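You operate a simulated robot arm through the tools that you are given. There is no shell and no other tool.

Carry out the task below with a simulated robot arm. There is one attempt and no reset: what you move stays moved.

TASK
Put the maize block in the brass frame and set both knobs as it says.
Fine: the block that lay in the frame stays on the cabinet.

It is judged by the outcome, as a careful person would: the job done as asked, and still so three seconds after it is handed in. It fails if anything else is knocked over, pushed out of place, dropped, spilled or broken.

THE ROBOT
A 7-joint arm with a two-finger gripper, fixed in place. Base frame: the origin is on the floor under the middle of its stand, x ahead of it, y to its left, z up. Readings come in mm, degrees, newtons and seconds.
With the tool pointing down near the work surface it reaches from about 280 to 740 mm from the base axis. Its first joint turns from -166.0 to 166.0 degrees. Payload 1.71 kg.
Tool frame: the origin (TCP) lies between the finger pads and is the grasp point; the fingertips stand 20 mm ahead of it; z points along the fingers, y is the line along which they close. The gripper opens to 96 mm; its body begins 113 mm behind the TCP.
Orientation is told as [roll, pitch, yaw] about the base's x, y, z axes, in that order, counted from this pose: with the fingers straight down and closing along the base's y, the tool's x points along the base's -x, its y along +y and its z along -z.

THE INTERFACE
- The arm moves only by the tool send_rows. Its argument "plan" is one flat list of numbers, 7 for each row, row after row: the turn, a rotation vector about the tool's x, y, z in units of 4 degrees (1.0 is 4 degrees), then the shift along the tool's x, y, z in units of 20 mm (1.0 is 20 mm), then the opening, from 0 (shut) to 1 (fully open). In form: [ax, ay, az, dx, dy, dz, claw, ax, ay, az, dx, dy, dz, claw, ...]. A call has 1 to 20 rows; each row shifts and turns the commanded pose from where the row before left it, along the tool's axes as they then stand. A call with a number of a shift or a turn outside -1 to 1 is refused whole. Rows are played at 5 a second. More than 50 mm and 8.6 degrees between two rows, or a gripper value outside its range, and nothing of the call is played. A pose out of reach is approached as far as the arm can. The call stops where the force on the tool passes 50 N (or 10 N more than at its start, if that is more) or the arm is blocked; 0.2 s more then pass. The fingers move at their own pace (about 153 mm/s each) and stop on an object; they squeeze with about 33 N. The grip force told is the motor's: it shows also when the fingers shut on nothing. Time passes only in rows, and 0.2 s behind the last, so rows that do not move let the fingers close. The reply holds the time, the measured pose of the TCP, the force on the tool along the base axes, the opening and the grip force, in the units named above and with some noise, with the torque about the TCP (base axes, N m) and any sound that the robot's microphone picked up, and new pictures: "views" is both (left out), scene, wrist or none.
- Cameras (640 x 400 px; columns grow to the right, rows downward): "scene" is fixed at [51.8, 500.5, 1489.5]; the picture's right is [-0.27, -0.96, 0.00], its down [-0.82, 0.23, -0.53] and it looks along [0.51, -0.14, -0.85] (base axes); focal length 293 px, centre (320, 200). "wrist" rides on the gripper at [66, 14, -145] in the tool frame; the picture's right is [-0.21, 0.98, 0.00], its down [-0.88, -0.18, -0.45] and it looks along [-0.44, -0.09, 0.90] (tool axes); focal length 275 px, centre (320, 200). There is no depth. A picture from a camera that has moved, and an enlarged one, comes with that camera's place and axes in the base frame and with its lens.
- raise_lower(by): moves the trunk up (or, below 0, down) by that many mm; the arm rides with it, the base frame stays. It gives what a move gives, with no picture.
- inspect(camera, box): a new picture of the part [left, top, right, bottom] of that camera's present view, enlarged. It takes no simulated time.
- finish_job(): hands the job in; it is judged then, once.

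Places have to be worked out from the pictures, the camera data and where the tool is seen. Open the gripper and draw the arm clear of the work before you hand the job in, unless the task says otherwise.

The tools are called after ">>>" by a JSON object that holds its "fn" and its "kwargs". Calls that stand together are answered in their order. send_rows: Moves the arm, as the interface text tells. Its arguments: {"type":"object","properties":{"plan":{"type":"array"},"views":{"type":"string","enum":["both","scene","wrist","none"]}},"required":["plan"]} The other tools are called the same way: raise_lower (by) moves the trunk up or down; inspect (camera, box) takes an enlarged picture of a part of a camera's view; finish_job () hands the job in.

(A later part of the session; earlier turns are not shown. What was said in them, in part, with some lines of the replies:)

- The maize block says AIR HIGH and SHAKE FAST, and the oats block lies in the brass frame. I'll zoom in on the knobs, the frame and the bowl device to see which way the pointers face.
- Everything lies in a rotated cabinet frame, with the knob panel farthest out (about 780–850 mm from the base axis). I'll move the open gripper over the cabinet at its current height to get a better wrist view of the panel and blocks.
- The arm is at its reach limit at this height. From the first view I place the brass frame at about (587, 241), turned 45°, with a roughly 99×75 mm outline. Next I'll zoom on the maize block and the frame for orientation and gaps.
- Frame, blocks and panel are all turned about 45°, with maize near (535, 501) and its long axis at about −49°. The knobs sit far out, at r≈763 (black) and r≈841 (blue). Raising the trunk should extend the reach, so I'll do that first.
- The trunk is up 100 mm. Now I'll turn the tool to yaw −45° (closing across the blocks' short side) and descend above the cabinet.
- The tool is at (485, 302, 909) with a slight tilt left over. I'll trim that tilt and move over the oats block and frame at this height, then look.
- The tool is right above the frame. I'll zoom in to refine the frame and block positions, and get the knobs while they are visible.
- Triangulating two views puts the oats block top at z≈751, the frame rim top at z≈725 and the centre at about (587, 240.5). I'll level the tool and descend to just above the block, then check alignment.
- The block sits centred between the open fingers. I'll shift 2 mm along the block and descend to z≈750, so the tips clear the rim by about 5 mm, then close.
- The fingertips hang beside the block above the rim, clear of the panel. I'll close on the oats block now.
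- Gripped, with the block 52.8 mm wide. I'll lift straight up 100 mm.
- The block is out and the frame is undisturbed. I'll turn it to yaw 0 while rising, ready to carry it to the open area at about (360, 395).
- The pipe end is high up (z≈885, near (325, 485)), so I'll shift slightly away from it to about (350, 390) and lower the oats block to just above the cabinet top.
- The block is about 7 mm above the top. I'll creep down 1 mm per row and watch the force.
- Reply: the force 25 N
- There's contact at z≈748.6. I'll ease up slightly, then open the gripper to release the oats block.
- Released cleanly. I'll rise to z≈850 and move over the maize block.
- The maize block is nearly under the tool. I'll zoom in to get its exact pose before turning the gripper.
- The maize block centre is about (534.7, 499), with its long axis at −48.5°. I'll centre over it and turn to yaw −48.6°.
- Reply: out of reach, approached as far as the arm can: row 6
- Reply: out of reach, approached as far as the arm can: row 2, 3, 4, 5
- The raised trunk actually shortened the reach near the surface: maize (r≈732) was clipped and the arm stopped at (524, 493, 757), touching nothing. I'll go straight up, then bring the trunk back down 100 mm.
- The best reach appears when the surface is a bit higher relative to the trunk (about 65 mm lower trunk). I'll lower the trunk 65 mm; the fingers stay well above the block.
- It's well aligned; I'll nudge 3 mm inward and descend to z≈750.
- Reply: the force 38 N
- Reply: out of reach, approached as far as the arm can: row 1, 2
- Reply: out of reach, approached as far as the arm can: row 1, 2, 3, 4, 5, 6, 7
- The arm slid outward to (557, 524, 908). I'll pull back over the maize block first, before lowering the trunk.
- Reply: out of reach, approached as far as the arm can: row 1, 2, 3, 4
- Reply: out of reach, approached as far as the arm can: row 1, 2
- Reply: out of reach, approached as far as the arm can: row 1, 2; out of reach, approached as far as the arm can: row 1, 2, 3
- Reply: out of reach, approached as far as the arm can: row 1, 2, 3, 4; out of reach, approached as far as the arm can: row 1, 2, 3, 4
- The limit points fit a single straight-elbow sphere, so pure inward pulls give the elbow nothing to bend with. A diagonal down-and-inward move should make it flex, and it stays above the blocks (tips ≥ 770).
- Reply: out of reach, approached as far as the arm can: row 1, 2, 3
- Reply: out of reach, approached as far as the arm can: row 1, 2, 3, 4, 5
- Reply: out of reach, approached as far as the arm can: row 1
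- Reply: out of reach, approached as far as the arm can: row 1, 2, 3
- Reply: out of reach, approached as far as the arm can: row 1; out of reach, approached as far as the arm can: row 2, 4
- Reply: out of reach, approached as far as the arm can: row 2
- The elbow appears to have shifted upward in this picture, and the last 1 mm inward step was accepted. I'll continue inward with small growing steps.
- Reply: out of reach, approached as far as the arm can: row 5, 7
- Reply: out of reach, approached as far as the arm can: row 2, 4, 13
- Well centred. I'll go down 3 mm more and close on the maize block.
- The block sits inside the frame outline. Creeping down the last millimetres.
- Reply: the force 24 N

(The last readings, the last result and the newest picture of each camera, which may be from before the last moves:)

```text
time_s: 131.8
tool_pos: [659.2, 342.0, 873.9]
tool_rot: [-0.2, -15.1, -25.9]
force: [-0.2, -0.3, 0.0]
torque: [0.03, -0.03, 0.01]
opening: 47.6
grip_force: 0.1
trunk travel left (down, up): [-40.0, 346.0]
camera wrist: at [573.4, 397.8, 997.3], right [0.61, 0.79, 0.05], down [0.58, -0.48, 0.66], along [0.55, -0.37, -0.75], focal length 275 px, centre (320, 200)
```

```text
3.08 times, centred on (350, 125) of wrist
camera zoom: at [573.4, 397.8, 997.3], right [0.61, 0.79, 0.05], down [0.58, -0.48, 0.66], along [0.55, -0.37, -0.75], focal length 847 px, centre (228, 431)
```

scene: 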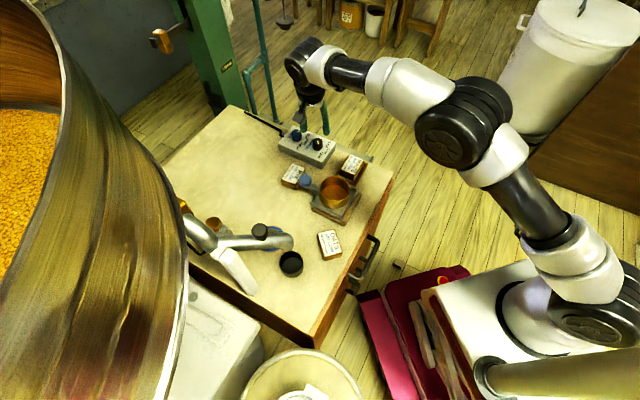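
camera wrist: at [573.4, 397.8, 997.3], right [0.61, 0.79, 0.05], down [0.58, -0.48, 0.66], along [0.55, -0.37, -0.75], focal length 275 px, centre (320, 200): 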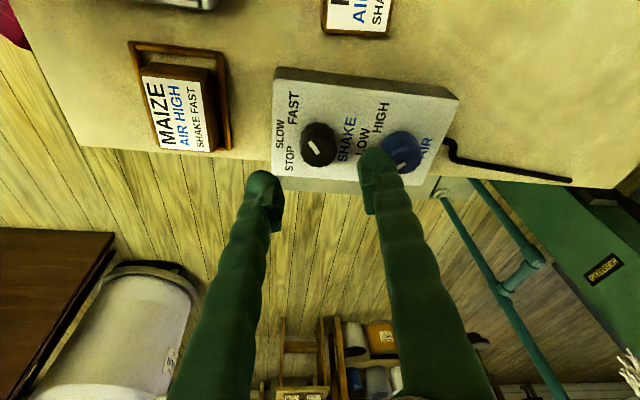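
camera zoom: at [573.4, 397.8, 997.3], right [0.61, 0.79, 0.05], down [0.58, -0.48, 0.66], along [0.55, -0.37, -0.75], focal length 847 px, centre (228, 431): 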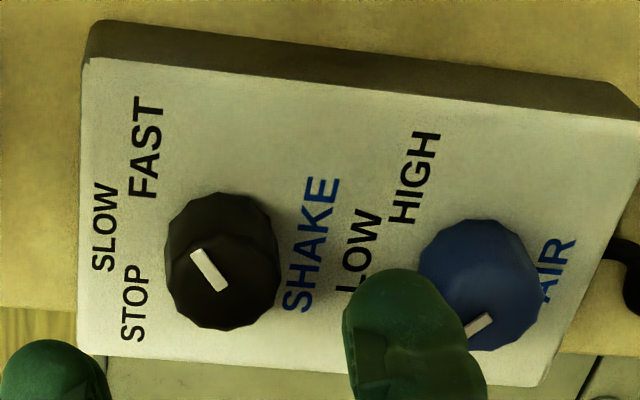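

The black pointer is now within a few degrees of FAST. Next the blue AIR knob (about (740, 386), r≈834): I'll swing the tool yaw round to +50.5° in free air.

>>> {"fn": "send_rows", "kwargs": {"plan": [-0.26, 0, -0.971, 0, 0, 0, 0.55, -0.26, 0, -0.971, 0, 0, 0, 0.55, -0.26, 0, -0.971, 0, 0, 0, 0.55, -0.26, 0, -0.971, 0, 0, 0, 0.55, -0.26, 0, -0.971, 0, 0, 0, 0.55, -0.26, 0, -0.971, 0, 0, 0, 0.55, -0.26, 0, -0.971, 0, 0, 0, 0.55, -0.26, 0, -0.971, 0, 0, 0, 0.55, -0.26, 0, -0.971, 0, 0, 0, 0.55, -0.26, 0, -0.971, 0, 0, 0, 0.55, -0.26, 0, -0.971, 0, 0, 0, 0.55, -0.26, 0, -0.971, 0, 0, 0, 0.55, -0.26, 0, -0.971, 0, 0, 0, 0.55, -0.26, 0, -0.971, 0, 0, 0, 0.55, -0.26, 0, -0.971, 0, 0, 0, 0.55, -0.26, 0, -0.971, 0, 0, 0, 0.55, -0.26, 0, -0.971, 0, 0, 0, 0.55, -0.26, 0, -0.971, 0, 0, 0, 0.55, -0.26, 0, -0.971, 0, 0, 0, 0.55], "views": "none"}}

>>> {"fn": "send_rows", "kwargs": {"plan": [0, -1, 0, 0, 0, 0, 0.6, 0, -1, 0, 0, 0, 0, 0.6, 0, -1, 0, 0, 0, 0, 0.6, 0, -1, 0, 0, 0, 0, 0.6, 0, -1, 0, 0, 0, 0, 0.6, 0, 0, 0, -0.21, -0.573, 0.683, 0.6, 0, 0, 0, -0.21, -0.573, 0.683, 0.6, 0, 0, 0, -0.21, -0.573, 0.683, 0.6, 0, 0, 0, 0, 0, 0, 0.6, 0, 0, 0, 0, 0, 0, 0.6], "views": "both"}}

>>> {"fn": "inspect", "kwargs": {"camera": "wrist", "box": [240, 80, 400, 240]}}

```text
time_s: 135.8
tool_pos: [658.0, 340.2, 874.1]
tool_rot: [-0.1, -14.9, 50.4]
force: [-0.3, 0.7, -0.8]
torque: [-0.03, 0.01, 0.01]
opening: 52.5
grip_force: 0.1
trunk travel left (down, up): [-40.0, 346.0]
```

```text
time_s: 138.0
tool_pos: [705.8, 342.9, 848.5]
tool_rot: [-0.1, -34.9, 50.5]
force: [0.5, -0.5, -0.1]
torque: [-0.02, -0.01, -0.01]
opening: 57.4
grip_force: 0.0
trunk travel left (down, up): [-40.0, 346.0]
camera wrist: at [607.6, 246.4, 930.7], right [-0.65, 0.75, 0.12], down [0.44, 0.24, 0.87], along [0.63, 0.61, -0.48], focal length 275 px, centre (320, 200)
```

scene: 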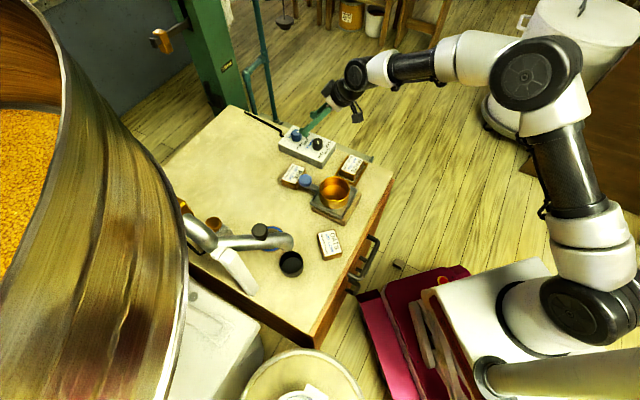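
wrist: 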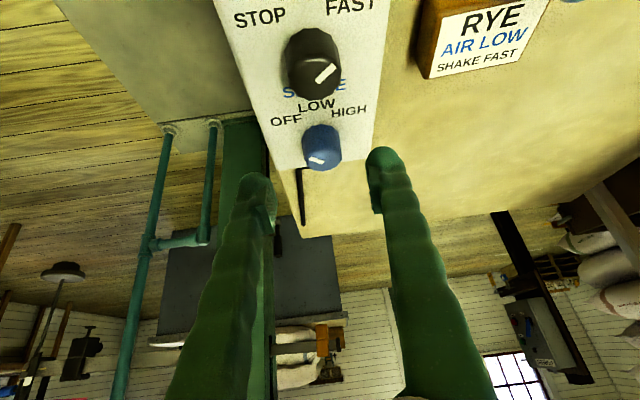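

```text
2.50 times, centred on (320, 160) of wrist
camera zoom: at [607.6, 246.4, 930.7], right [-0.65, 0.75, 0.12], down [0.44, 0.24, 0.87], along [0.63, 0.61, -0.48], focal length 688 px, centre (320, 300)
```

zoom: 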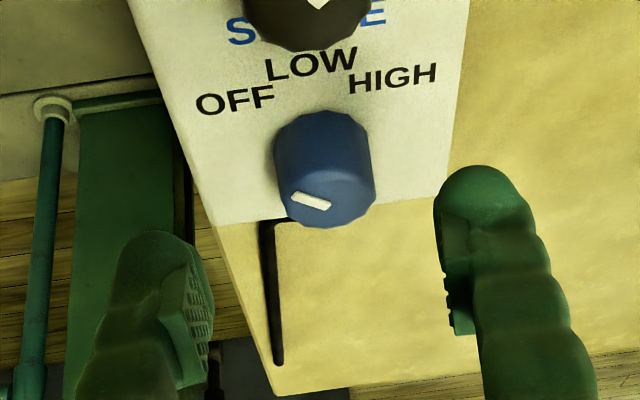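

The blue knob is in view and nearly centred; allowing for the finger-centre bias seen on the black knob, I'll shift 1 mm and advance 56 mm, then check.

>>> {"fn": "send_rows", "kwargs": {"plan": [0, 0, 0, 0, -0.05, 0.9, 0.6, 0, 0, 0, 0, 0, 0.9, 0.6, 0, 0, 0, 0, 0, 0.6, 0.6, 0, 0, 0, 0, 0, 0.4, 0.6, 0, 0, 0, 0, 0, 0, 0.6], "views": "both"}}

>>> {"fn": "inspect", "kwargs": {"camera": "wrist", "box": [240, 80, 400, 240]}}

>>> {"fn": "inspect", "kwargs": {"camera": "scene", "box": [260, 95, 350, 175]}}

```text
time_s: 139.2
tool_pos: [726.6, 367.7, 803.1]
tool_rot: [-0.1, -34.9, 50.4]
force: [0.1, -0.2, -0.7]
torque: [-0.03, 0.02, -0.01]
opening: 57.6
grip_force: 0.0
trunk travel left (down, up): [-40.0, 346.0]
camera wrist: at [628.0, 271.3, 884.7], right [-0.65, 0.75, 0.12], down [0.44, 0.24, 0.87], along [0.63, 0.61, -0.48], focal length 275 px, centre (320, 200)
```

scene: 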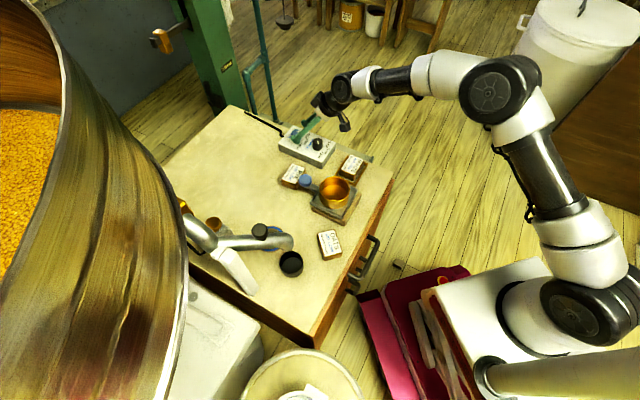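
wrist: 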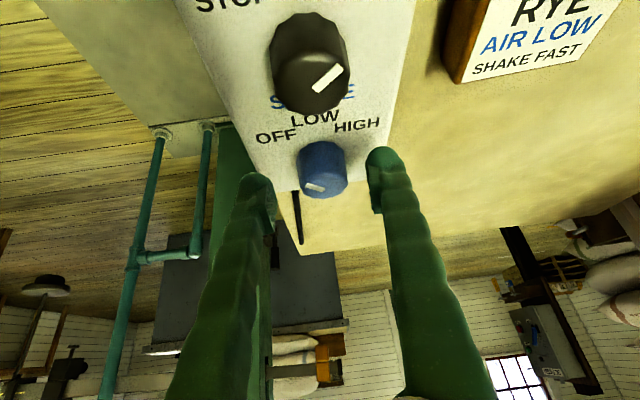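

```text
2.50 times, centred on (320, 160) of wrist
camera zoom: at [628.0, 271.3, 884.7], right [-0.65, 0.75, 0.12], down [0.44, 0.24, 0.87], along [0.63, 0.61, -0.48], focal length 688 px, centre (320, 300)
```

zoom: 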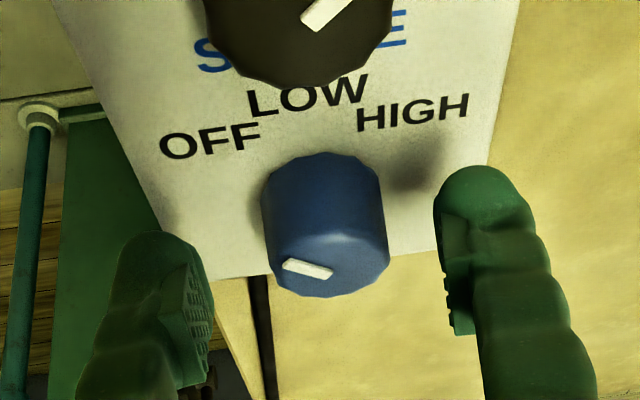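

```text
5.00 times, centred on (305, 135) of scene
camera zoom: at [51.8, 500.5, 1489.5], right [-0.27, -0.96, 0.0], down [-0.82, 0.23, -0.53], along [0.51, -0.14, -0.85], focal length 1465 px, centre (395, 525)
```

zoom: 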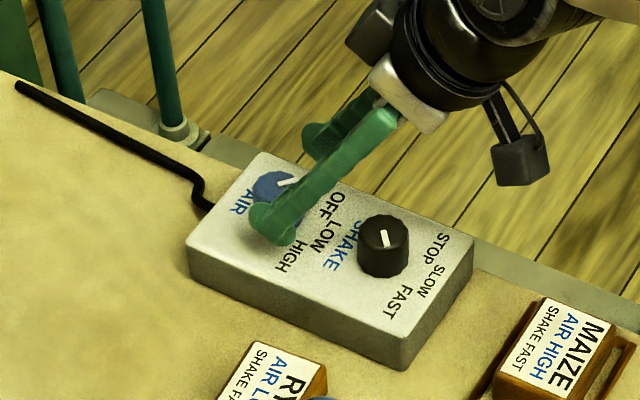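

Well centred. Advancing the last 18 mm so the pads straddle the blue knob.

>>> {"fn": "send_rows", "kwargs": {"plan": [0, 0, 0, 0, 0, 0.4, 0.6, 0, 0, 0, 0, 0, 0.3, 0.6, 0, 0, 0, 0, 0, 0.2, 0.6, 0, 0, 0, 0, 0, 0, 0.6], "views": "wrist"}}

>>> {"fn": "inspect", "kwargs": {"camera": "wrist", "box": [240, 80, 400, 240]}}

```text
time_s: 140.2
tool_pos: [731.2, 377.3, 786.7]
tool_rot: [-0.1, -34.8, 50.4]
force: [0.4, -0.2, -0.5]
torque: [-0.03, 0.03, 0.0]
opening: 57.6
grip_force: 0.0
trunk travel left (down, up): [-40.0, 346.0]
camera wrist: at [634.1, 280.2, 869.2], right [-0.65, 0.75, 0.12], down [0.44, 0.24, 0.87], along [0.63, 0.61, -0.49], focal length 275 px, centre (320, 200)
```

wrist: 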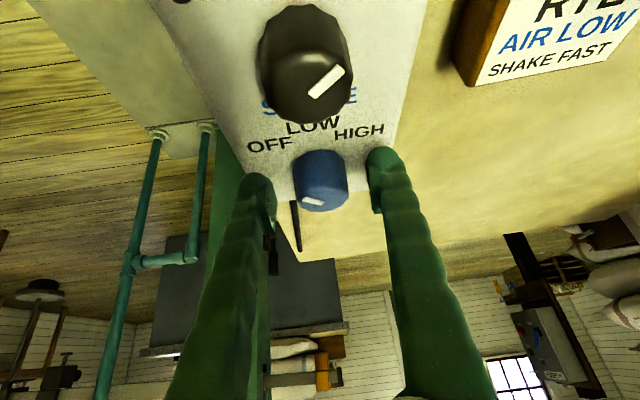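

```text
2.50 times, centred on (320, 160) of wrist
camera zoom: at [634.1, 280.2, 869.2], right [-0.65, 0.75, 0.12], down [0.44, 0.24, 0.87], along [0.63, 0.61, -0.49], focal length 688 px, centre (320, 300)
```

zoom: 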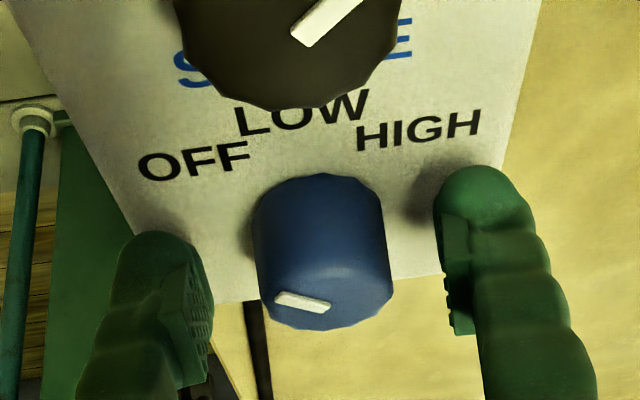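

Centred between the pads with no contact force. Closing on the blue knob.

>>> {"fn": "send_rows", "kwargs": {"plan": [0, 0, 0, 0, 0, 0, 0.3, 0, 0, 0, 0, 0, 0, 0, 0, 0, 0, 0, 0, 0, 0, 0, 0, 0, 0, 0, 0, 0], "views": "wrist"}}

>>> {"fn": "inspect", "kwargs": {"camera": "wrist", "box": [240, 80, 400, 240]}}

>>> {"fn": "inspect", "kwargs": {"camera": "scene", "box": [260, 95, 350, 175]}}

```text
time_s: 141.2
tool_pos: [731.8, 377.1, 788.4]
tool_rot: [-0.1, -34.9, 50.5]
force: [-3.5, 1.7, -0.3]
torque: [0.03, 0.07, 0.0]
opening: 30.8
grip_force: 34.9
trunk travel left (down, up): [-40.0, 346.0]
camera wrist: at [633.8, 280.4, 869.2], right [-0.65, 0.75, 0.12], down [0.44, 0.24, 0.87], along [0.63, 0.61, -0.49], focal length 275 px, centre (320, 200)
```

wrist: 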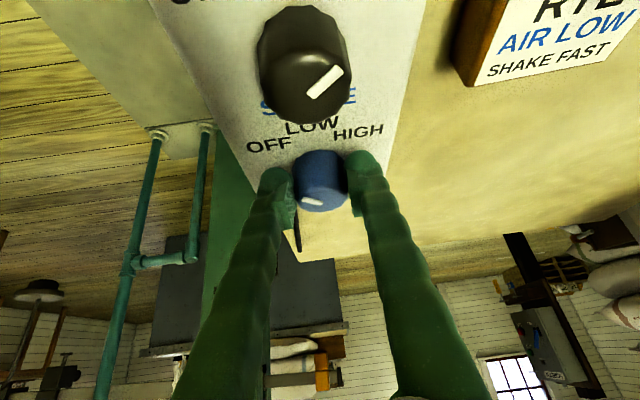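

```text
2.50 times, centred on (320, 160) of wrist
camera zoom: at [633.8, 280.4, 869.2], right [-0.65, 0.75, 0.12], down [0.44, 0.24, 0.87], along [0.63, 0.61, -0.49], focal length 688 px, centre (320, 300)
```

zoom: 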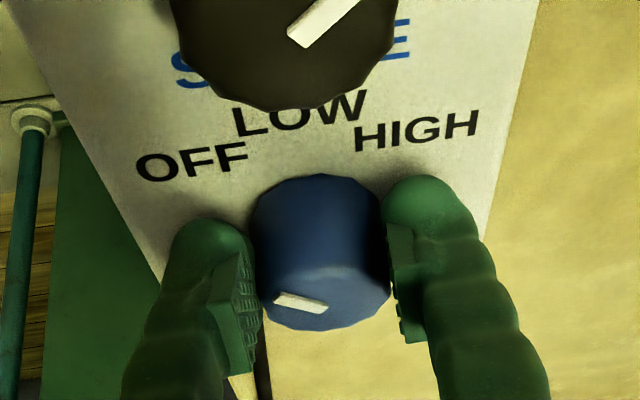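

```text
5.00 times, centred on (305, 135) of scene
camera zoom: at [51.8, 500.5, 1489.5], right [-0.27, -0.96, 0.0], down [-0.82, 0.23, -0.53], along [0.51, -0.14, -0.85], focal length 1465 px, centre (395, 525)
```

zoom: 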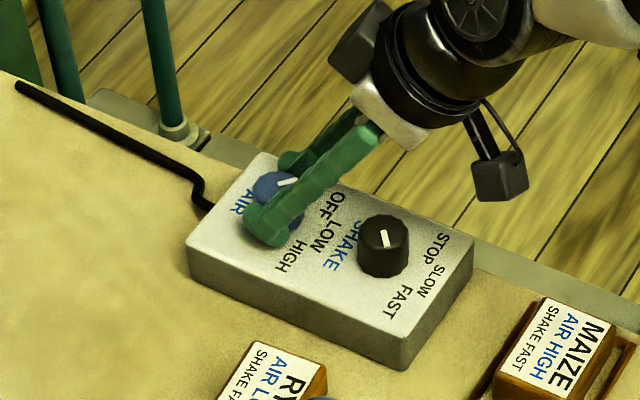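

Gripped with almost no side load. Turning clockwise 16° about the vertical through the knob, then checking.

>>> {"fn": "send_rows", "kwargs": {"plan": [0.2868, 0, 0.4096, 0, 0.0175, 0, 0, 0.5736, 0, 0.8192, 0, 0.035, 0, 0, 0.5736, 0, 0.8192, 0, 0.035, 0, 0, 0.5736, 0, 0.8192, 0, 0.035, 0, 0, 0.2868, 0, 0.4096, 0, 0.0175, 0, 0, 0, 0, 0, 0, 0, 0, 0], "views": "none"}}

```text
time_s: 142.6
tool_pos: [729.9, 378.4, 787.0]
tool_rot: [-0.1, -34.9, 34.4]
force: [-7.7, 7.9, -3.3]
torque: [0.09, 0.05, 0.1]
opening: 30.8
grip_force: 34.5
trunk travel left (down, up): [-40.0, 346.0]
```

Load is small. I'll add a 2 mm correction and turn 16° more.

>>> {"fn": "send_rows", "kwargs": {"plan": [0.2868, 0, 0.4096, 0, 0.07, 0, 0, 0.5736, 0, 0.8192, 0, 0.06, 0, 0, 0.5736, 0, 0.8192, 0, 0.04, 0, 0, 0.5736, 0, 0.8192, 0, 0.04, 0, 0, 0.2868, 0, 0.4096, 0, 0.02, 0, 0, 0, 0, 0, 0, 0, 0, 0], "views": "wrist"}}

>>> {"fn": "inspect", "kwargs": {"camera": "wrist", "box": [240, 80, 400, 240]}}

>>> {"fn": "inspect", "kwargs": {"camera": "scene", "box": [260, 95, 350, 175]}}

```text
time_s: 144.0
tool_pos: [728.7, 381.8, 787.6]
tool_rot: [-0.1, -35.0, 18.3]
force: [-9.5, -1.5, -1.5]
torque: [-0.06, 0.1, -0.01]
opening: 30.8
grip_force: 35.1
trunk travel left (down, up): [-40.0, 346.0]
camera wrist: at [594.4, 351.6, 869.3], right [-0.15, 0.98, 0.12], down [0.5, -0.03, 0.87], along [0.86, 0.19, -0.48], focal length 275 px, centre (320, 200)
```

wrist: 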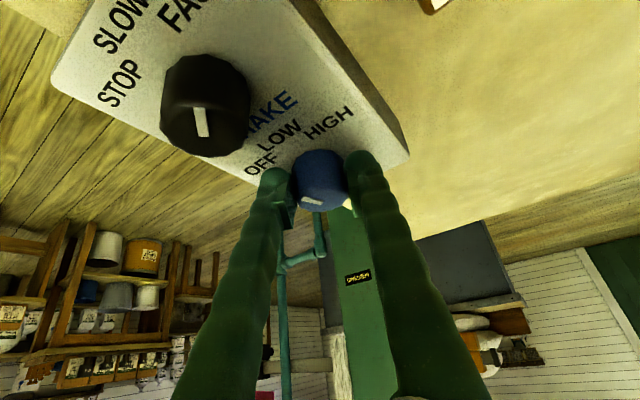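

```text
2.50 times, centred on (320, 160) of wrist
camera zoom: at [594.4, 351.6, 869.3], right [-0.15, 0.98, 0.12], down [0.5, -0.03, 0.87], along [0.86, 0.19, -0.48], focal length 688 px, centre (320, 300)
```

zoom: 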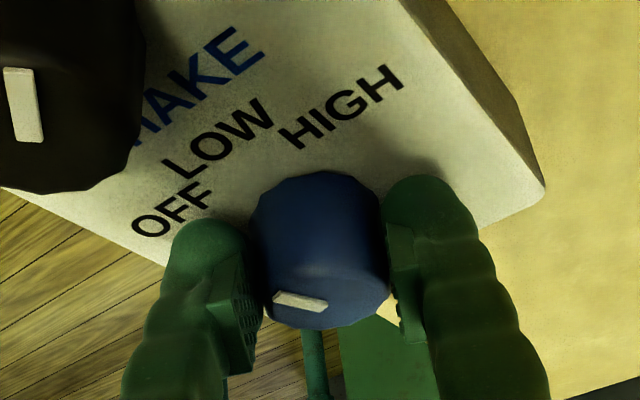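

```text
5.00 times, centred on (305, 135) of scene
camera zoom: at [51.8, 500.5, 1489.5], right [-0.27, -0.96, 0.0], down [-0.82, 0.23, -0.53], along [0.51, -0.14, -0.85], focal length 1465 px, centre (395, 525)
```

zoom: 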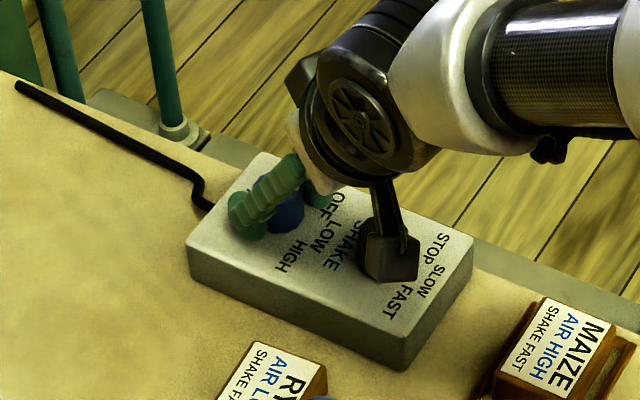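

32° done; panel steady and loads low. Another 14° in this grip.

>>> {"fn": "send_rows", "kwargs": {"plan": [0.2868, 0, 0.4096, 0.03, 0.02, 0, 0, 0.5736, 0, 0.8192, 0.03, 0.04, 0, 0, 0.5736, 0, 0.8192, 0, 0.04, 0, 0, 0.5736, 0, 0.8192, 0, 0.04, 0, 0, 0, 0, 0, 0, 0, 0, 0], "views": "wrist"}}

>>> {"fn": "inspect", "kwargs": {"camera": "wrist", "box": [240, 80, 400, 240]}}

```text
time_s: 145.2
tool_pos: [729.1, 384.0, 787.3]
tool_rot: [0.0, -35.1, 4.4]
force: [3.5, -6.1, 4.4]
torque: [-0.13, -0.13, -0.09]
opening: 31.1
grip_force: 35.2
trunk travel left (down, up): [-40.0, 346.0]
camera wrist: at [590.6, 387.4, 869.2], right [0.1, 0.99, 0.12], down [0.47, -0.15, 0.87], along [0.88, -0.03, -0.48], focal length 275 px, centre (320, 200)
```

wrist: 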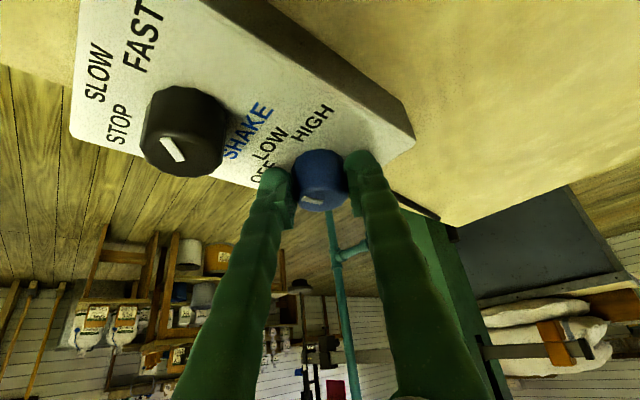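

```text
2.50 times, centred on (320, 160) of wrist
camera zoom: at [590.6, 387.4, 869.2], right [0.1, 0.99, 0.12], down [0.47, -0.15, 0.87], along [0.88, -0.03, -0.48], focal length 688 px, centre (320, 300)
```

zoom: 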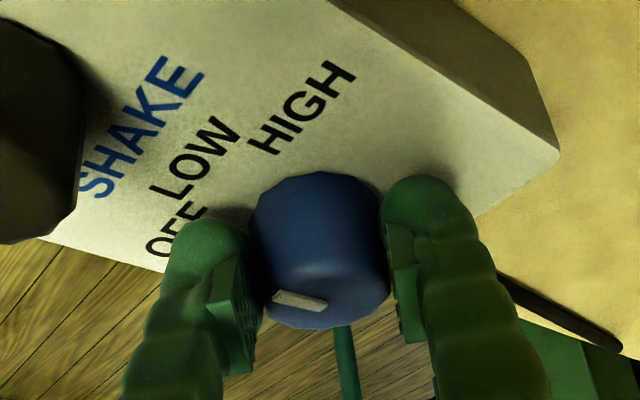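

46° done, so the pointer is about at LOW. Releasing, backing out 40 mm, and turning the tool back 30° to re-grip on the knob's flats for the second half.

>>> {"fn": "send_rows", "kwargs": {"plan": [0, 0, 0, 0, 0, 0, 0.45, 0, 0, 0, 0, 0, 0, 0.5, 0, 0, 0, 0, 0, -0.5, 0.5, 0, 0, 0, 0, 0, -0.75, 0.55, 0, 0, 0, 0, 0, -0.75, 0.55, -0.538, 0, -0.768, 0, 0, 0, 0.55, -0.538, 0, -0.768, 0, 0, 0, 0.55, -0.538, 0, -0.768, 0, 0, 0, 0.55, -0.538, 0, -0.768, 0, 0, 0, 0.55, -0.538, 0, -0.768, 0, 0, 0, 0.55, -0.538, 0, -0.768, 0, 0, 0, 0.55, -0.538, 0, -0.768, 0, 0, 0, 0.55, -0.538, 0, -0.768, 0, 0, 0, 0.55, 0, 0, 0, 0.21, -0.74, -0.17, 0.55, 0, 0, 0, 0, 0, 0, 0.55], "views": "both"}}

>>> {"fn": "inspect", "kwargs": {"camera": "wrist", "box": [240, 80, 400, 240]}}

>>> {"fn": "inspect", "kwargs": {"camera": "scene", "box": [260, 95, 350, 175]}}

```text
time_s: 148.4
tool_pos: [709.0, 367.9, 818.0]
tool_rot: [0.0, -35.0, 34.5]
force: [0.6, -0.3, -1.0]
torque: [0.0, 0.06, 0.03]
opening: 53.0
grip_force: 0.0
trunk travel left (down, up): [-40.0, 346.0]
camera wrist: at [588.3, 301.8, 900.3], right [-0.41, 0.9, 0.12], down [0.49, 0.11, 0.87], along [0.77, 0.42, -0.48], focal length 275 px, centre (320, 200)
```

scene: 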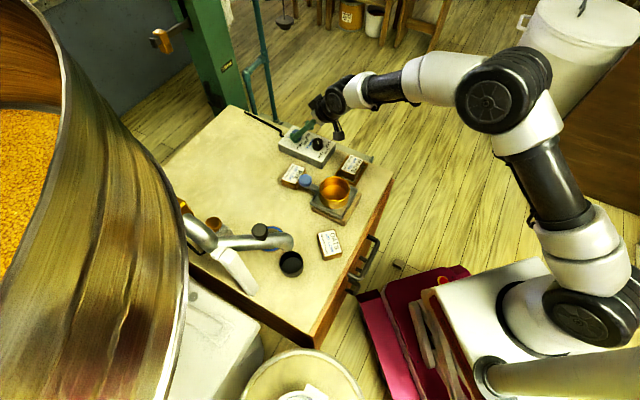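
wrist: 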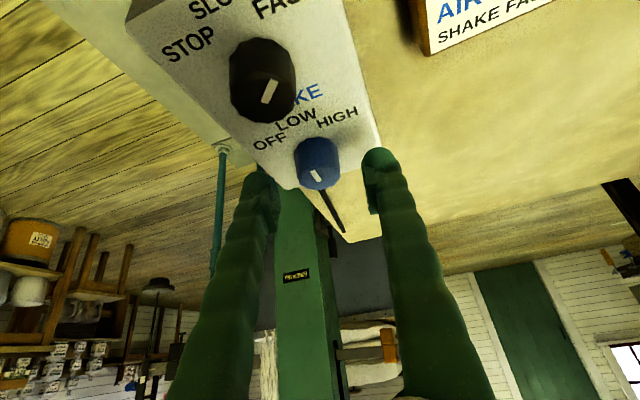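

```text
2.50 times, centred on (320, 160) of wrist
camera zoom: at [588.3, 301.8, 900.3], right [-0.41, 0.9, 0.12], down [0.49, 0.11, 0.87], along [0.77, 0.42, -0.48], focal length 688 px, centre (320, 300)
```

zoom: 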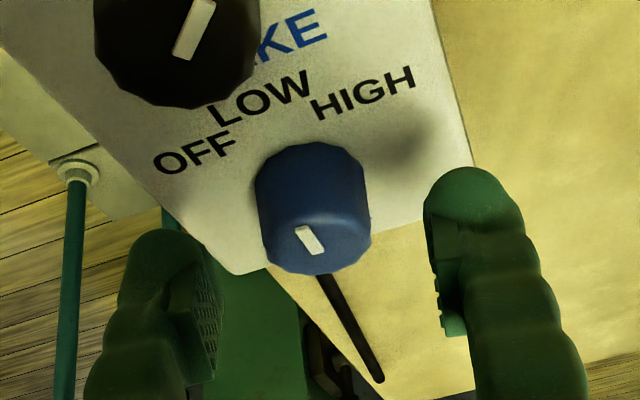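

```text
5.00 times, centred on (305, 135) of scene
camera zoom: at [51.8, 500.5, 1489.5], right [-0.27, -0.96, 0.0], down [-0.82, 0.23, -0.53], along [0.51, -0.14, -0.85], focal length 1465 px, centre (395, 525)
```

zoom: 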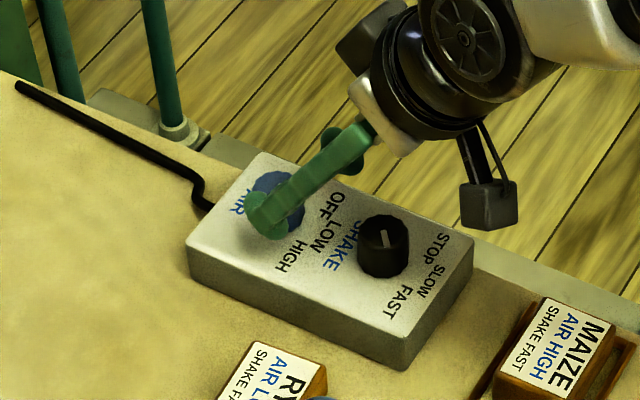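

The blue pointer is at LOW. The knob sits ~3 mm to one side of the finger centre, so I'll correct that and advance to re-grip.

>>> {"fn": "send_rows", "kwargs": {"plan": [0, 0, 0, 0, -0.15, 0, 0.55, 0, 0, 0, 0, 0, 0.7, 0.55, 0, 0, 0, 0, 0, 0.7, 0.55, 0, 0, 0, 0, 0, 0.4, 0.55, 0, 0, 0, 0, 0, 0, 0.55], "views": "wrist"}}

>>> {"fn": "inspect", "kwargs": {"camera": "wrist", "box": [240, 80, 400, 240]}}

```text
time_s: 149.6
tool_pos: [730.1, 378.0, 788.6]
tool_rot: [-0.1, -35.0, 34.4]
force: [0.3, -0.3, -0.2]
torque: [-0.02, 0.01, 0.0]
opening: 53.2
grip_force: 0.0
trunk travel left (down, up): [-40.0, 346.0]
camera wrist: at [607.6, 311.6, 870.6], right [-0.41, 0.9, 0.12], down [0.49, 0.11, 0.87], along [0.77, 0.41, -0.48], focal length 275 px, centre (320, 200)
```

wrist: 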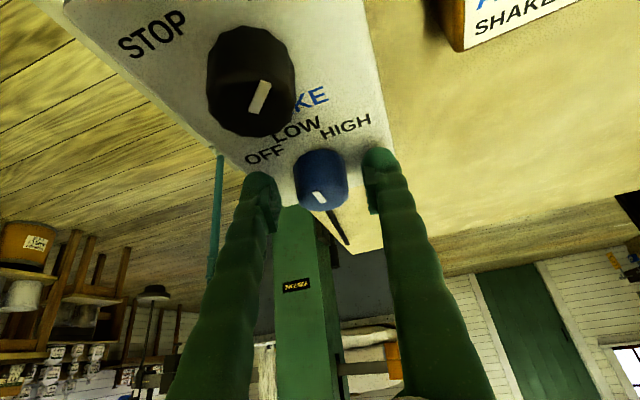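

```text
2.50 times, centred on (320, 160) of wrist
camera zoom: at [607.6, 311.6, 870.6], right [-0.41, 0.9, 0.12], down [0.49, 0.11, 0.87], along [0.77, 0.41, -0.48], focal length 688 px, centre (320, 300)
```

zoom: 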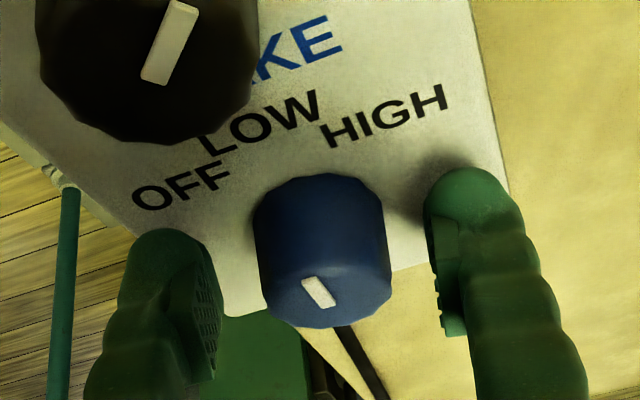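

Centred again. Closing for the second half of the turn.

>>> {"fn": "send_rows", "kwargs": {"plan": [0, 0, 0, 0, 0, 0, 0.3, 0, 0, 0, 0, 0, 0, 0, 0, 0, 0, 0, 0, 0, 0, 0, 0, 0, 0, 0, 0, 0], "views": "none"}}

```text
time_s: 150.6
tool_pos: [728.5, 378.1, 789.6]
tool_rot: [0.1, -34.9, 34.3]
force: [-0.5, 2.8, 0.6]
torque: [0.01, -0.01, -0.02]
opening: 30.3
grip_force: 35.1
trunk travel left (down, up): [-40.0, 346.0]
```

Gripped with hardly any load. Turning clockwise 16°.

>>> {"fn": "send_rows", "kwargs": {"plan": [0.2868, 0, 0.4096, 0, 0.02, 0, 0, 0.5736, 0, 0.8192, 0, 0.042, 0, 0, 0.5736, 0, 0.8192, 0, 0.042, 0, 0, 0.5736, 0, 0.8192, 0, 0.042, 0, 0, 0.2868, 0, 0.4096, 0, 0.02, 0, 0, 0, 0, 0, 0, 0, 0, 0], "views": "none"}}

```text
time_s: 152.0
tool_pos: [726.4, 380.7, 789.7]
tool_rot: [0.0, -35.0, 18.3]
force: [14.7, 8.9, -4.8]
torque: [-0.04, 0.05, 0.0]
opening: 30.3
grip_force: 34.8
trunk travel left (down, up): [-40.0, 346.0]
```

The tool is being pulled slightly outward; I'll follow by 2.5 mm and turn 14° more.

>>> {"fn": "send_rows", "kwargs": {"plan": [0, 0, 0, -0.1, 0.02, 0.07, 0, 0.5736, 0, 0.8192, 0, 0.04, 0, 0, 0.5736, 0, 0.8192, 0, 0.04, 0, 0, 0.5736, 0, 0.8192, 0, 0.04, 0, 0, 0.2868, 0, 0.4096, 0, 0.02, 0, 0, 0, 0, 0, 0, 0, 0, 0], "views": "wrist"}}

>>> {"fn": "inspect", "kwargs": {"camera": "wrist", "box": [240, 80, 400, 240]}}

>>> {"fn": "inspect", "kwargs": {"camera": "scene", "box": [260, 95, 350, 175]}}

```text
time_s: 153.4
tool_pos: [725.6, 382.8, 789.7]
tool_rot: [-0.2, -34.8, 4.3]
force: [-2.6, 0.8, -6.7]
torque: [-0.02, 0.04, 0.01]
opening: 30.4
grip_force: 35.1
trunk travel left (down, up): [-40.0, 346.0]
camera wrist: at [588.7, 387.2, 871.4], right [0.1, 0.99, 0.12], down [0.48, -0.15, 0.87], along [0.87, -0.03, -0.49], focal length 275 px, centre (320, 200)
```

wrist: 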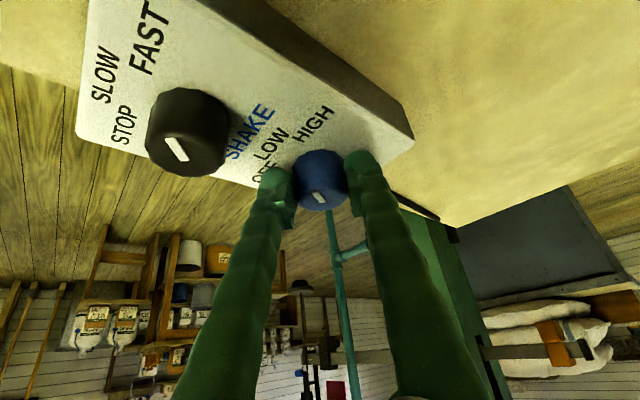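

```text
2.50 times, centred on (320, 160) of wrist
camera zoom: at [588.7, 387.2, 871.4], right [0.1, 0.99, 0.12], down [0.48, -0.15, 0.87], along [0.87, -0.03, -0.49], focal length 688 px, centre (320, 300)
```

zoom: 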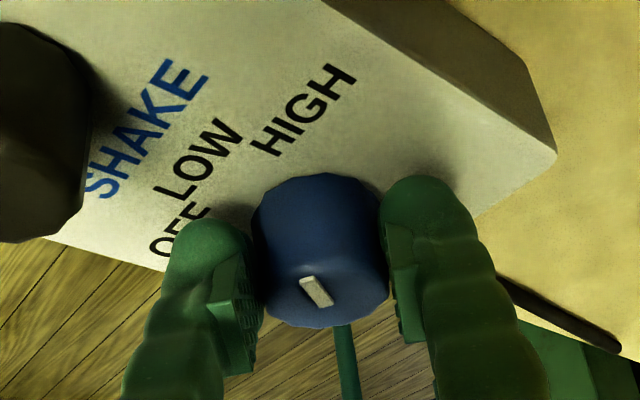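

```text
5.00 times, centred on (305, 135) of scene
camera zoom: at [51.8, 500.5, 1489.5], right [-0.27, -0.96, 0.0], down [-0.82, 0.23, -0.53], along [0.51, -0.14, -0.85], focal length 1465 px, centre (395, 525)
```

zoom: 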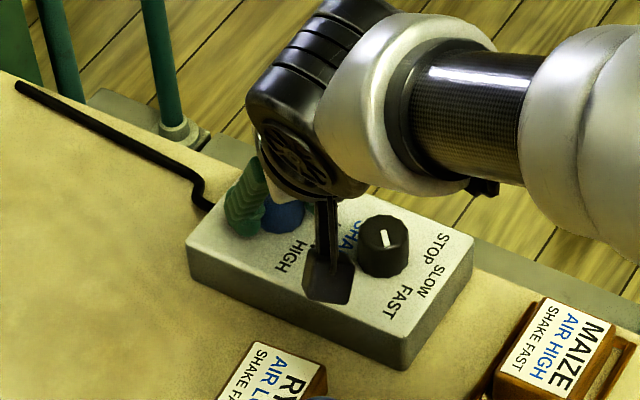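

The panel is steady and the pointer measures about −163°. Turning the final ~16° to bring it to HIGH.

>>> {"fn": "send_rows", "kwargs": {"plan": [0.2868, 0, 0.4096, 0, 0.02, 0, 0, 0.5736, 0, 0.8192, 0, 0.04, 0, 0, 0.5736, 0, 0.8192, 0, 0.04, 0, 0, 0.5736, 0, 0.8192, 0, 0.04, 0, 0, 0.2868, 0, 0.4096, 0, 0.02, 0, 0, 0, 0, 0, 0, 0, 0, 0], "views": "wrist"}}

>>> {"fn": "inspect", "kwargs": {"camera": "wrist", "box": [240, 80, 400, 240]}}

```text
time_s: 154.8
tool_pos: [727.0, 387.0, 790.8]
tool_rot: [-0.1, -34.9, -11.7]
force: [-16.9, -5.2, -8.7]
torque: [-0.05, 0.35, -0.09]
opening: 30.5
grip_force: 35.0
trunk travel left (down, up): [-40.0, 346.0]
camera wrist: at [595.4, 428.4, 871.6], right [0.37, 0.92, 0.12], down [0.42, -0.27, 0.87], along [0.83, -0.27, -0.49], focal length 275 px, centre (320, 200)
```

wrist: 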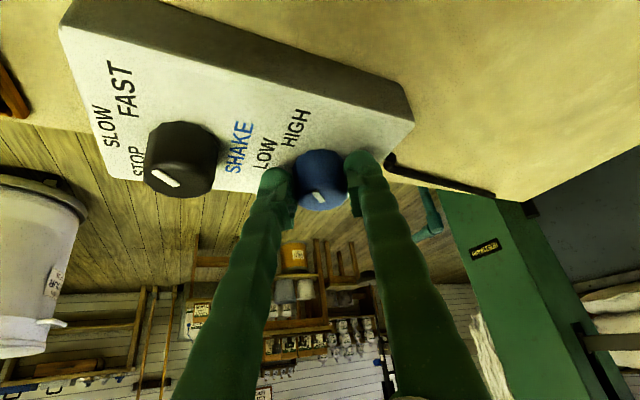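

```text
2.50 times, centred on (320, 160) of wrist
camera zoom: at [595.4, 428.4, 871.6], right [0.37, 0.92, 0.12], down [0.42, -0.27, 0.87], along [0.83, -0.27, -0.49], focal length 688 px, centre (320, 300)
```

zoom: 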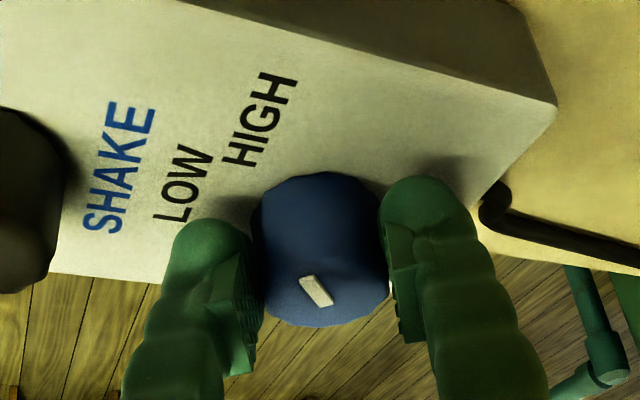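

The pointer should now face HIGH. Releasing with a small opening and backing straight out.

>>> {"fn": "send_rows", "kwargs": {"plan": [0, 0, 0, 0, 0, 0, 0.42, 0, 0, 0, 0, 0, 0, 0.45, 0, 0, 0, 0, 0, -0.5, 0.45, 0, 0, 0, 0, 0, -0.8, 0.45, 0, 0, 0, 0, 0, -1, 0.45, 0, 0, 0, 0, 0, -1, 0.45, 0, 0, 0, 0, 0, 0, 0.45], "views": "both"}}

>>> {"fn": "inspect", "kwargs": {"camera": "wrist", "box": [220, 60, 380, 200]}}

>>> {"fn": "inspect", "kwargs": {"camera": "scene", "box": [275, 115, 340, 167]}}

```text
time_s: 156.4
tool_pos: [689.3, 392.9, 842.5]
tool_rot: [0.1, -35.0, -11.6]
force: [-0.2, 0.4, 0.8]
torque: [0.01, 0.01, -0.01]
opening: 43.2
grip_force: 0.1
trunk travel left (down, up): [-40.0, 346.0]
camera wrist: at [559.0, 434.8, 925.1], right [0.36, 0.92, 0.12], down [0.42, -0.27, 0.87], along [0.83, -0.27, -0.48], focal length 275 px, centre (320, 200)
```

scene: 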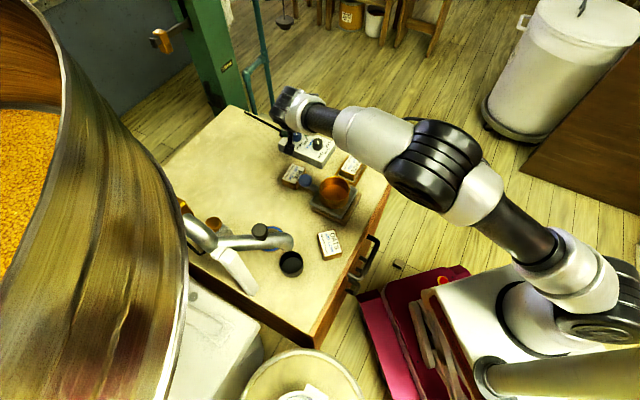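
wrist: 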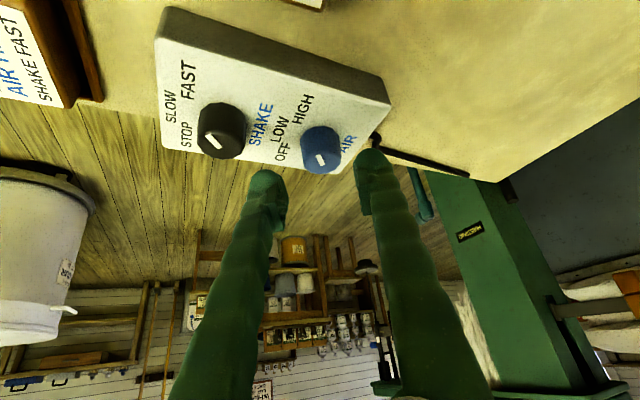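

```text
2.86 times, centred on (300, 130) of wrist
camera zoom: at [559.0, 434.8, 925.1], right [0.36, 0.92, 0.12], down [0.42, -0.27, 0.87], along [0.83, -0.27, -0.48], focal length 786 px, centre (377, 400)
```

zoom: 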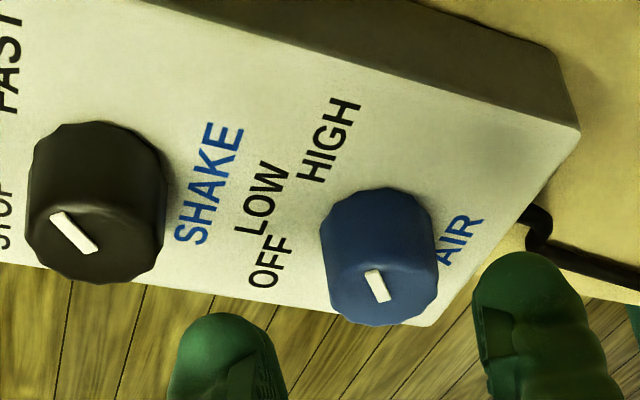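

```text
7.69 times, centred on (308, 141) of scene
camera zoom: at [51.8, 500.5, 1489.5], right [-0.27, -0.96, 0.0], down [-0.82, 0.23, -0.53], along [0.51, -0.14, -0.85], focal length 2254 px, centre (416, 654)
```

zoom: 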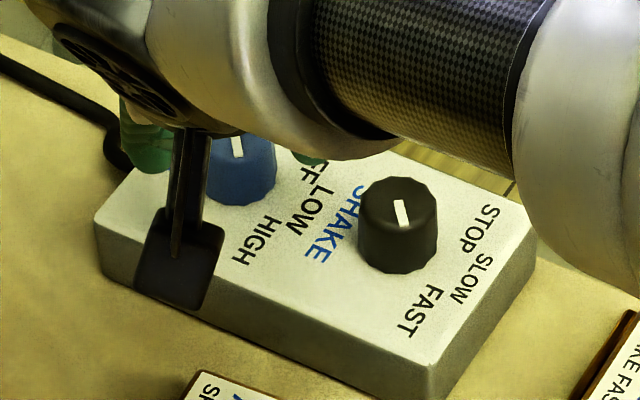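

Both pointers line up with HIGH and FAST to within a few degrees, and the panel hasn't shifted. Now I'll back the arm away, level the tool and rise clear of the work.

>>> {"fn": "send_rows", "kwargs": {"plan": [0, 0, 0, 0, 0, -1, 0.45, 0, 0, 0, 0, 0, -1, 0.45, 0, 0, 0, 0, 0, -1, 0.45, 0, 0, 0, 0, 0, -1, 0.45, 0, 0.972, 0, 0, 0, 0, 0.6, 0, 0.972, 0, 0, 0, 0, 0.8, 0, 0.972, 0, 0, 0, 0, 1, 0, 0.972, 0, 0, 0, 0, 1, 0, 0.972, 0, 0, 0, 0, 1, 0, 0.972, 0, 0, 0, 0, 1, 0, 0.972, 0, 0, 0, 0, 1, 0, 0.972, 0, 0, 0, 0, 1, 0, 0.972, 0, 0, 0, 0, 1, 0, 0, 0, 1, 0, -1, 1, 0, 0, 0, 1, 0, -1, 1, 0, 0, 0, 0, 0, 0, 1], "views": "both"}}

```text
time_s: 159.8
tool_pos: [581.8, 403.7, 944.1]
tool_rot: [0.0, 0.1, -11.6]
force: [0.4, -1.2, -0.7]
torque: [-0.02, 0.01, 0.02]
opening: 96.3
grip_force: 0.2
out of reach, approached as far as the arm can: row 12, 13
trunk travel left (down, up): [-40.0, 346.0]
camera wrist: at [520.2, 429.9, 1089.6], right [0.4, 0.92, 0.0], down [0.82, -0.36, 0.44], along [0.41, -0.18, -0.9], focal length 275 px, centre (320, 200)
```

scene: 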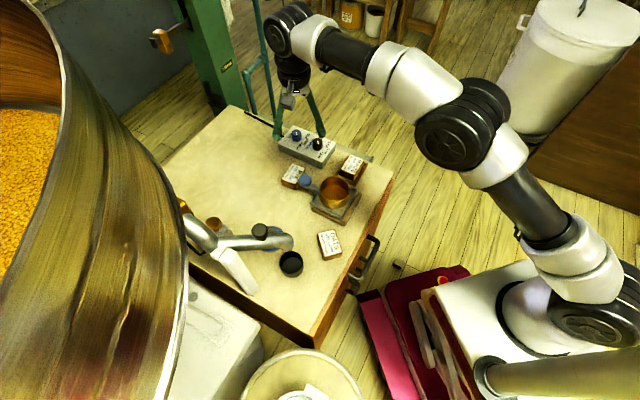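
wrist: 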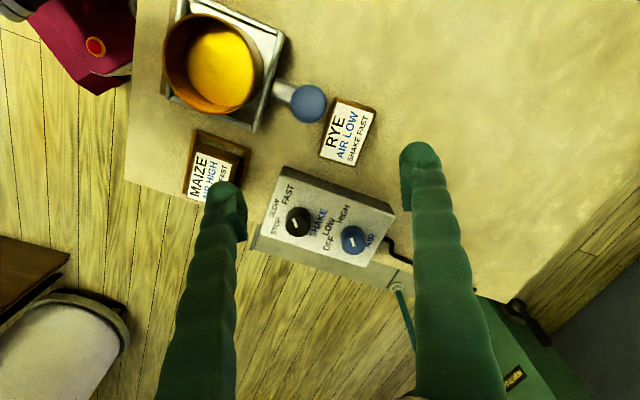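

The arm is high and level above the work. I'll inspect the final state of the knobs, the frame and the other objects.

>>> {"fn": "inspect", "kwargs": {"camera": "wrist", "box": [250, 160, 400, 275]}}

>>> {"fn": "inspect", "kwargs": {"camera": "wrist", "box": [150, 60, 390, 240]}}

>>> {"fn": "inspect", "kwargs": {"camera": "scene", "box": [200, 110, 400, 290]}}

>>> {"fn": "inspect", "kwargs": {"camera": "scene", "box": [275, 115, 340, 167]}}

```text
3.48 times, centred on (325, 218) of wrist
camera zoom: at [520.2, 429.9, 1089.6], right [0.4, 0.92, 0.0], down [0.82, -0.36, 0.44], along [0.41, -0.18, -0.9], focal length 958 px, centre (303, 139)
```

zoom: 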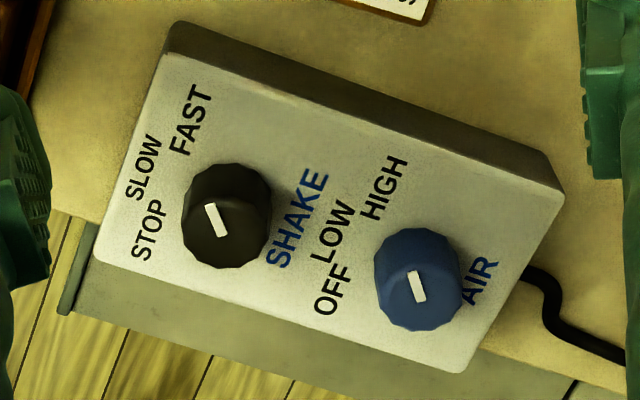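

```text
2.22 times, centred on (270, 150) of wrist
camera zoom: at [520.2, 429.9, 1089.6], right [0.4, 0.92, 0.0], down [0.82, -0.36, 0.44], along [0.41, -0.18, -0.9], focal length 612 px, centre (431, 311)
```

zoom: 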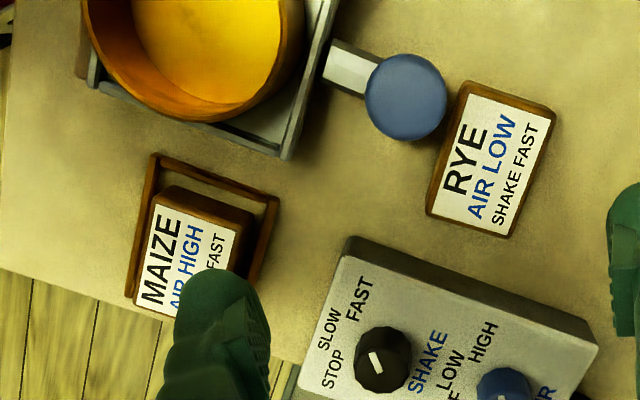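

```text
2.22 times, centred on (300, 200) of scene
camera zoom: at [51.8, 500.5, 1489.5], right [-0.27, -0.96, 0.0], down [-0.82, 0.23, -0.53], along [0.51, -0.14, -0.85], focal length 651 px, centre (364, 200)
```

zoom: 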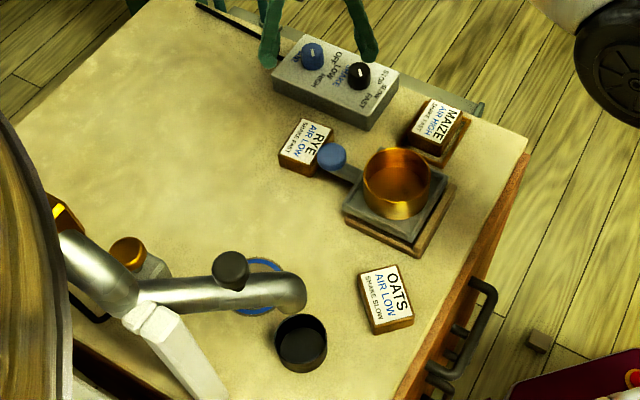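

```text
7.69 times, centred on (308, 141) of scene
camera zoom: at [51.8, 500.5, 1489.5], right [-0.27, -0.96, 0.0], down [-0.82, 0.23, -0.53], along [0.51, -0.14, -0.85], focal length 2254 px, centre (416, 654)
```

zoom: 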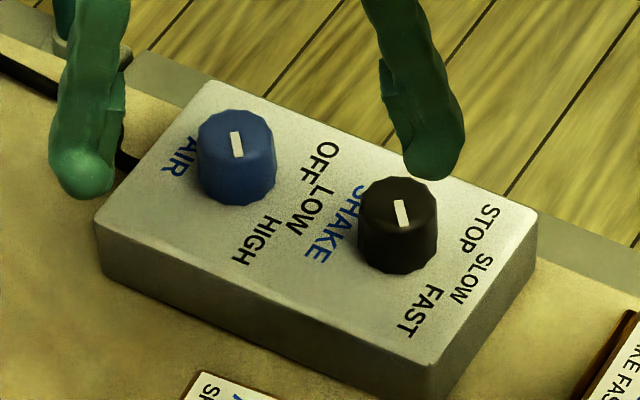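

Everything reads right: maize in the brass frame, AIR at HIGH, SHAKE at FAST, oats resting on the cabinet, and rye and the sieve untouched. I'll raise the trunk and swing the arm clear of the cabinet before handing in.

>>> {"fn": "raise_lower", "kwargs": {"by": 150}}

>>> {"fn": "send_rows", "kwargs": {"plan": [0, 0, 0, 0.424, -0.953, 0, 1, 0, 0, 0, 0.424, -0.953, 0, 1, 0, 0, 0, 0.424, -0.953, 0, 1, 0, 0, 0, 0.424, -0.953, 0, 1, 0, 0, 0, 0.424, -0.953, 0, 1, 0, 0, 0, 0.424, -0.953, 0, 1, 0, 0, 0, 0.424, -0.953, 0, 1, 0, 0, 0, 0.424, -0.953, 0, 1, 0, 0, 0, 0.424, -0.953, 0, 1, 0, 0, 0, 0.424, -0.953, 0, 1, 0, 0, 0, 0.424, -0.953, 0, 1, 0, 0, 0, 0.424, -0.953, 0, 1, 0, 0, 0, 0.424, -0.953, 0, 1, 0, 0, 0, 0, 0, 0, 1], "views": "both"}}

>>> {"fn": "inspect", "kwargs": {"camera": "scene", "box": [200, 100, 400, 290]}}

```text
time_s: 161.5
tool_pos: [582.3, 403.8, 1095.7]
tool_rot: [0.0, 0.0, -11.7]
force: [0.0, -0.2, 0.2]
torque: [0.02, 0.01, 0.03]
opening: 95.9
grip_force: 0.1
trunk travel left (down, up): [-190.0, 196.0]
```

```text
time_s: 164.5
tool_pos: [422.9, 178.0, 1094.7]
tool_rot: [0.0, -0.1, -11.7]
force: [-0.3, 0.0, 0.6]
torque: [0.02, -0.01, 0.03]
opening: 96.0
grip_force: 0.2
trunk travel left (down, up): [-190.0, 196.0]
camera wrist: at [362.0, 205.8, 1239.9], right [0.4, 0.92, 0.0], down [0.82, -0.36, 0.44], along [0.41, -0.18, -0.9], focal length 275 px, centre (320, 200)
```

scene: 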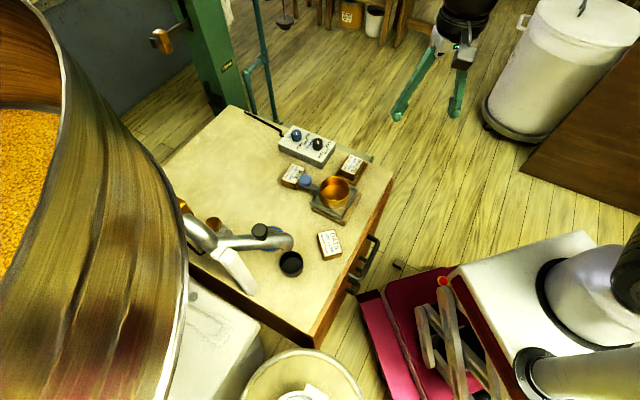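
wrist: 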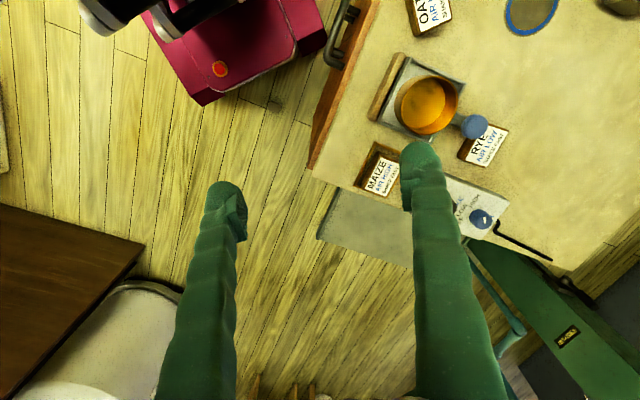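

```text
2.11 times, centred on (300, 195) of scene
camera zoom: at [51.8, 500.5, 1489.5], right [-0.27, -0.96, 0.0], down [-0.82, 0.23, -0.53], along [0.51, -0.14, -0.85], focal length 617 px, centre (362, 210)
```

zoom: 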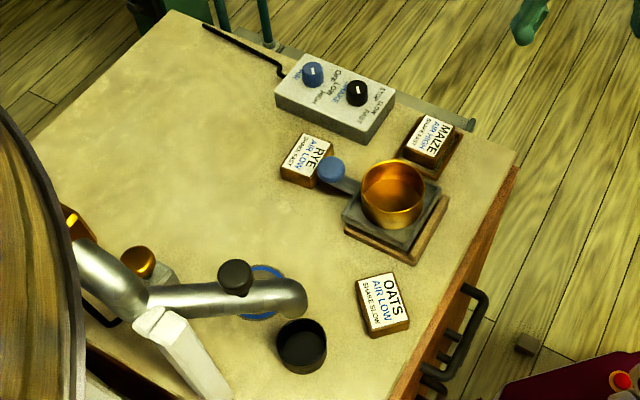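

The arm is clear with the gripper open. The maize block lies in the brass frame, AIR points to HIGH and SHAKE to FAST. The oats block rests safely on the cabinet and nothing else has moved, so I'm handing the job in.

>>> {"fn": "finish_job", "kwargs": {}}

```text
The job is handed in.
```

The maize block is in the brass frame, with AIR set to HIGH and SHAKE set to FAST, as the block says. I've handed the job in.

- **Knobs:** By my measurements from the pictures, both pointers are within about 5 degrees of their marks.
- **Oats block:** It came out of the frame and now stands near the front of the cabinet, turned 45 degrees from how it lay.
- **Other objects:** The panel and frame stayed where they were. In the last pictures the rye block and the brass bowl on its tray looked untouched.
- **Table contact:** While I was reaching for the maize block, the arm stuck at full stretch and the fingertips pressed on the cabinet top at about 31 N. I saw no mark and nothing was knocked over. I freed the arm by shifting the trunk height and retracting.

The gripper is open and the arm is clear of the cabinet.
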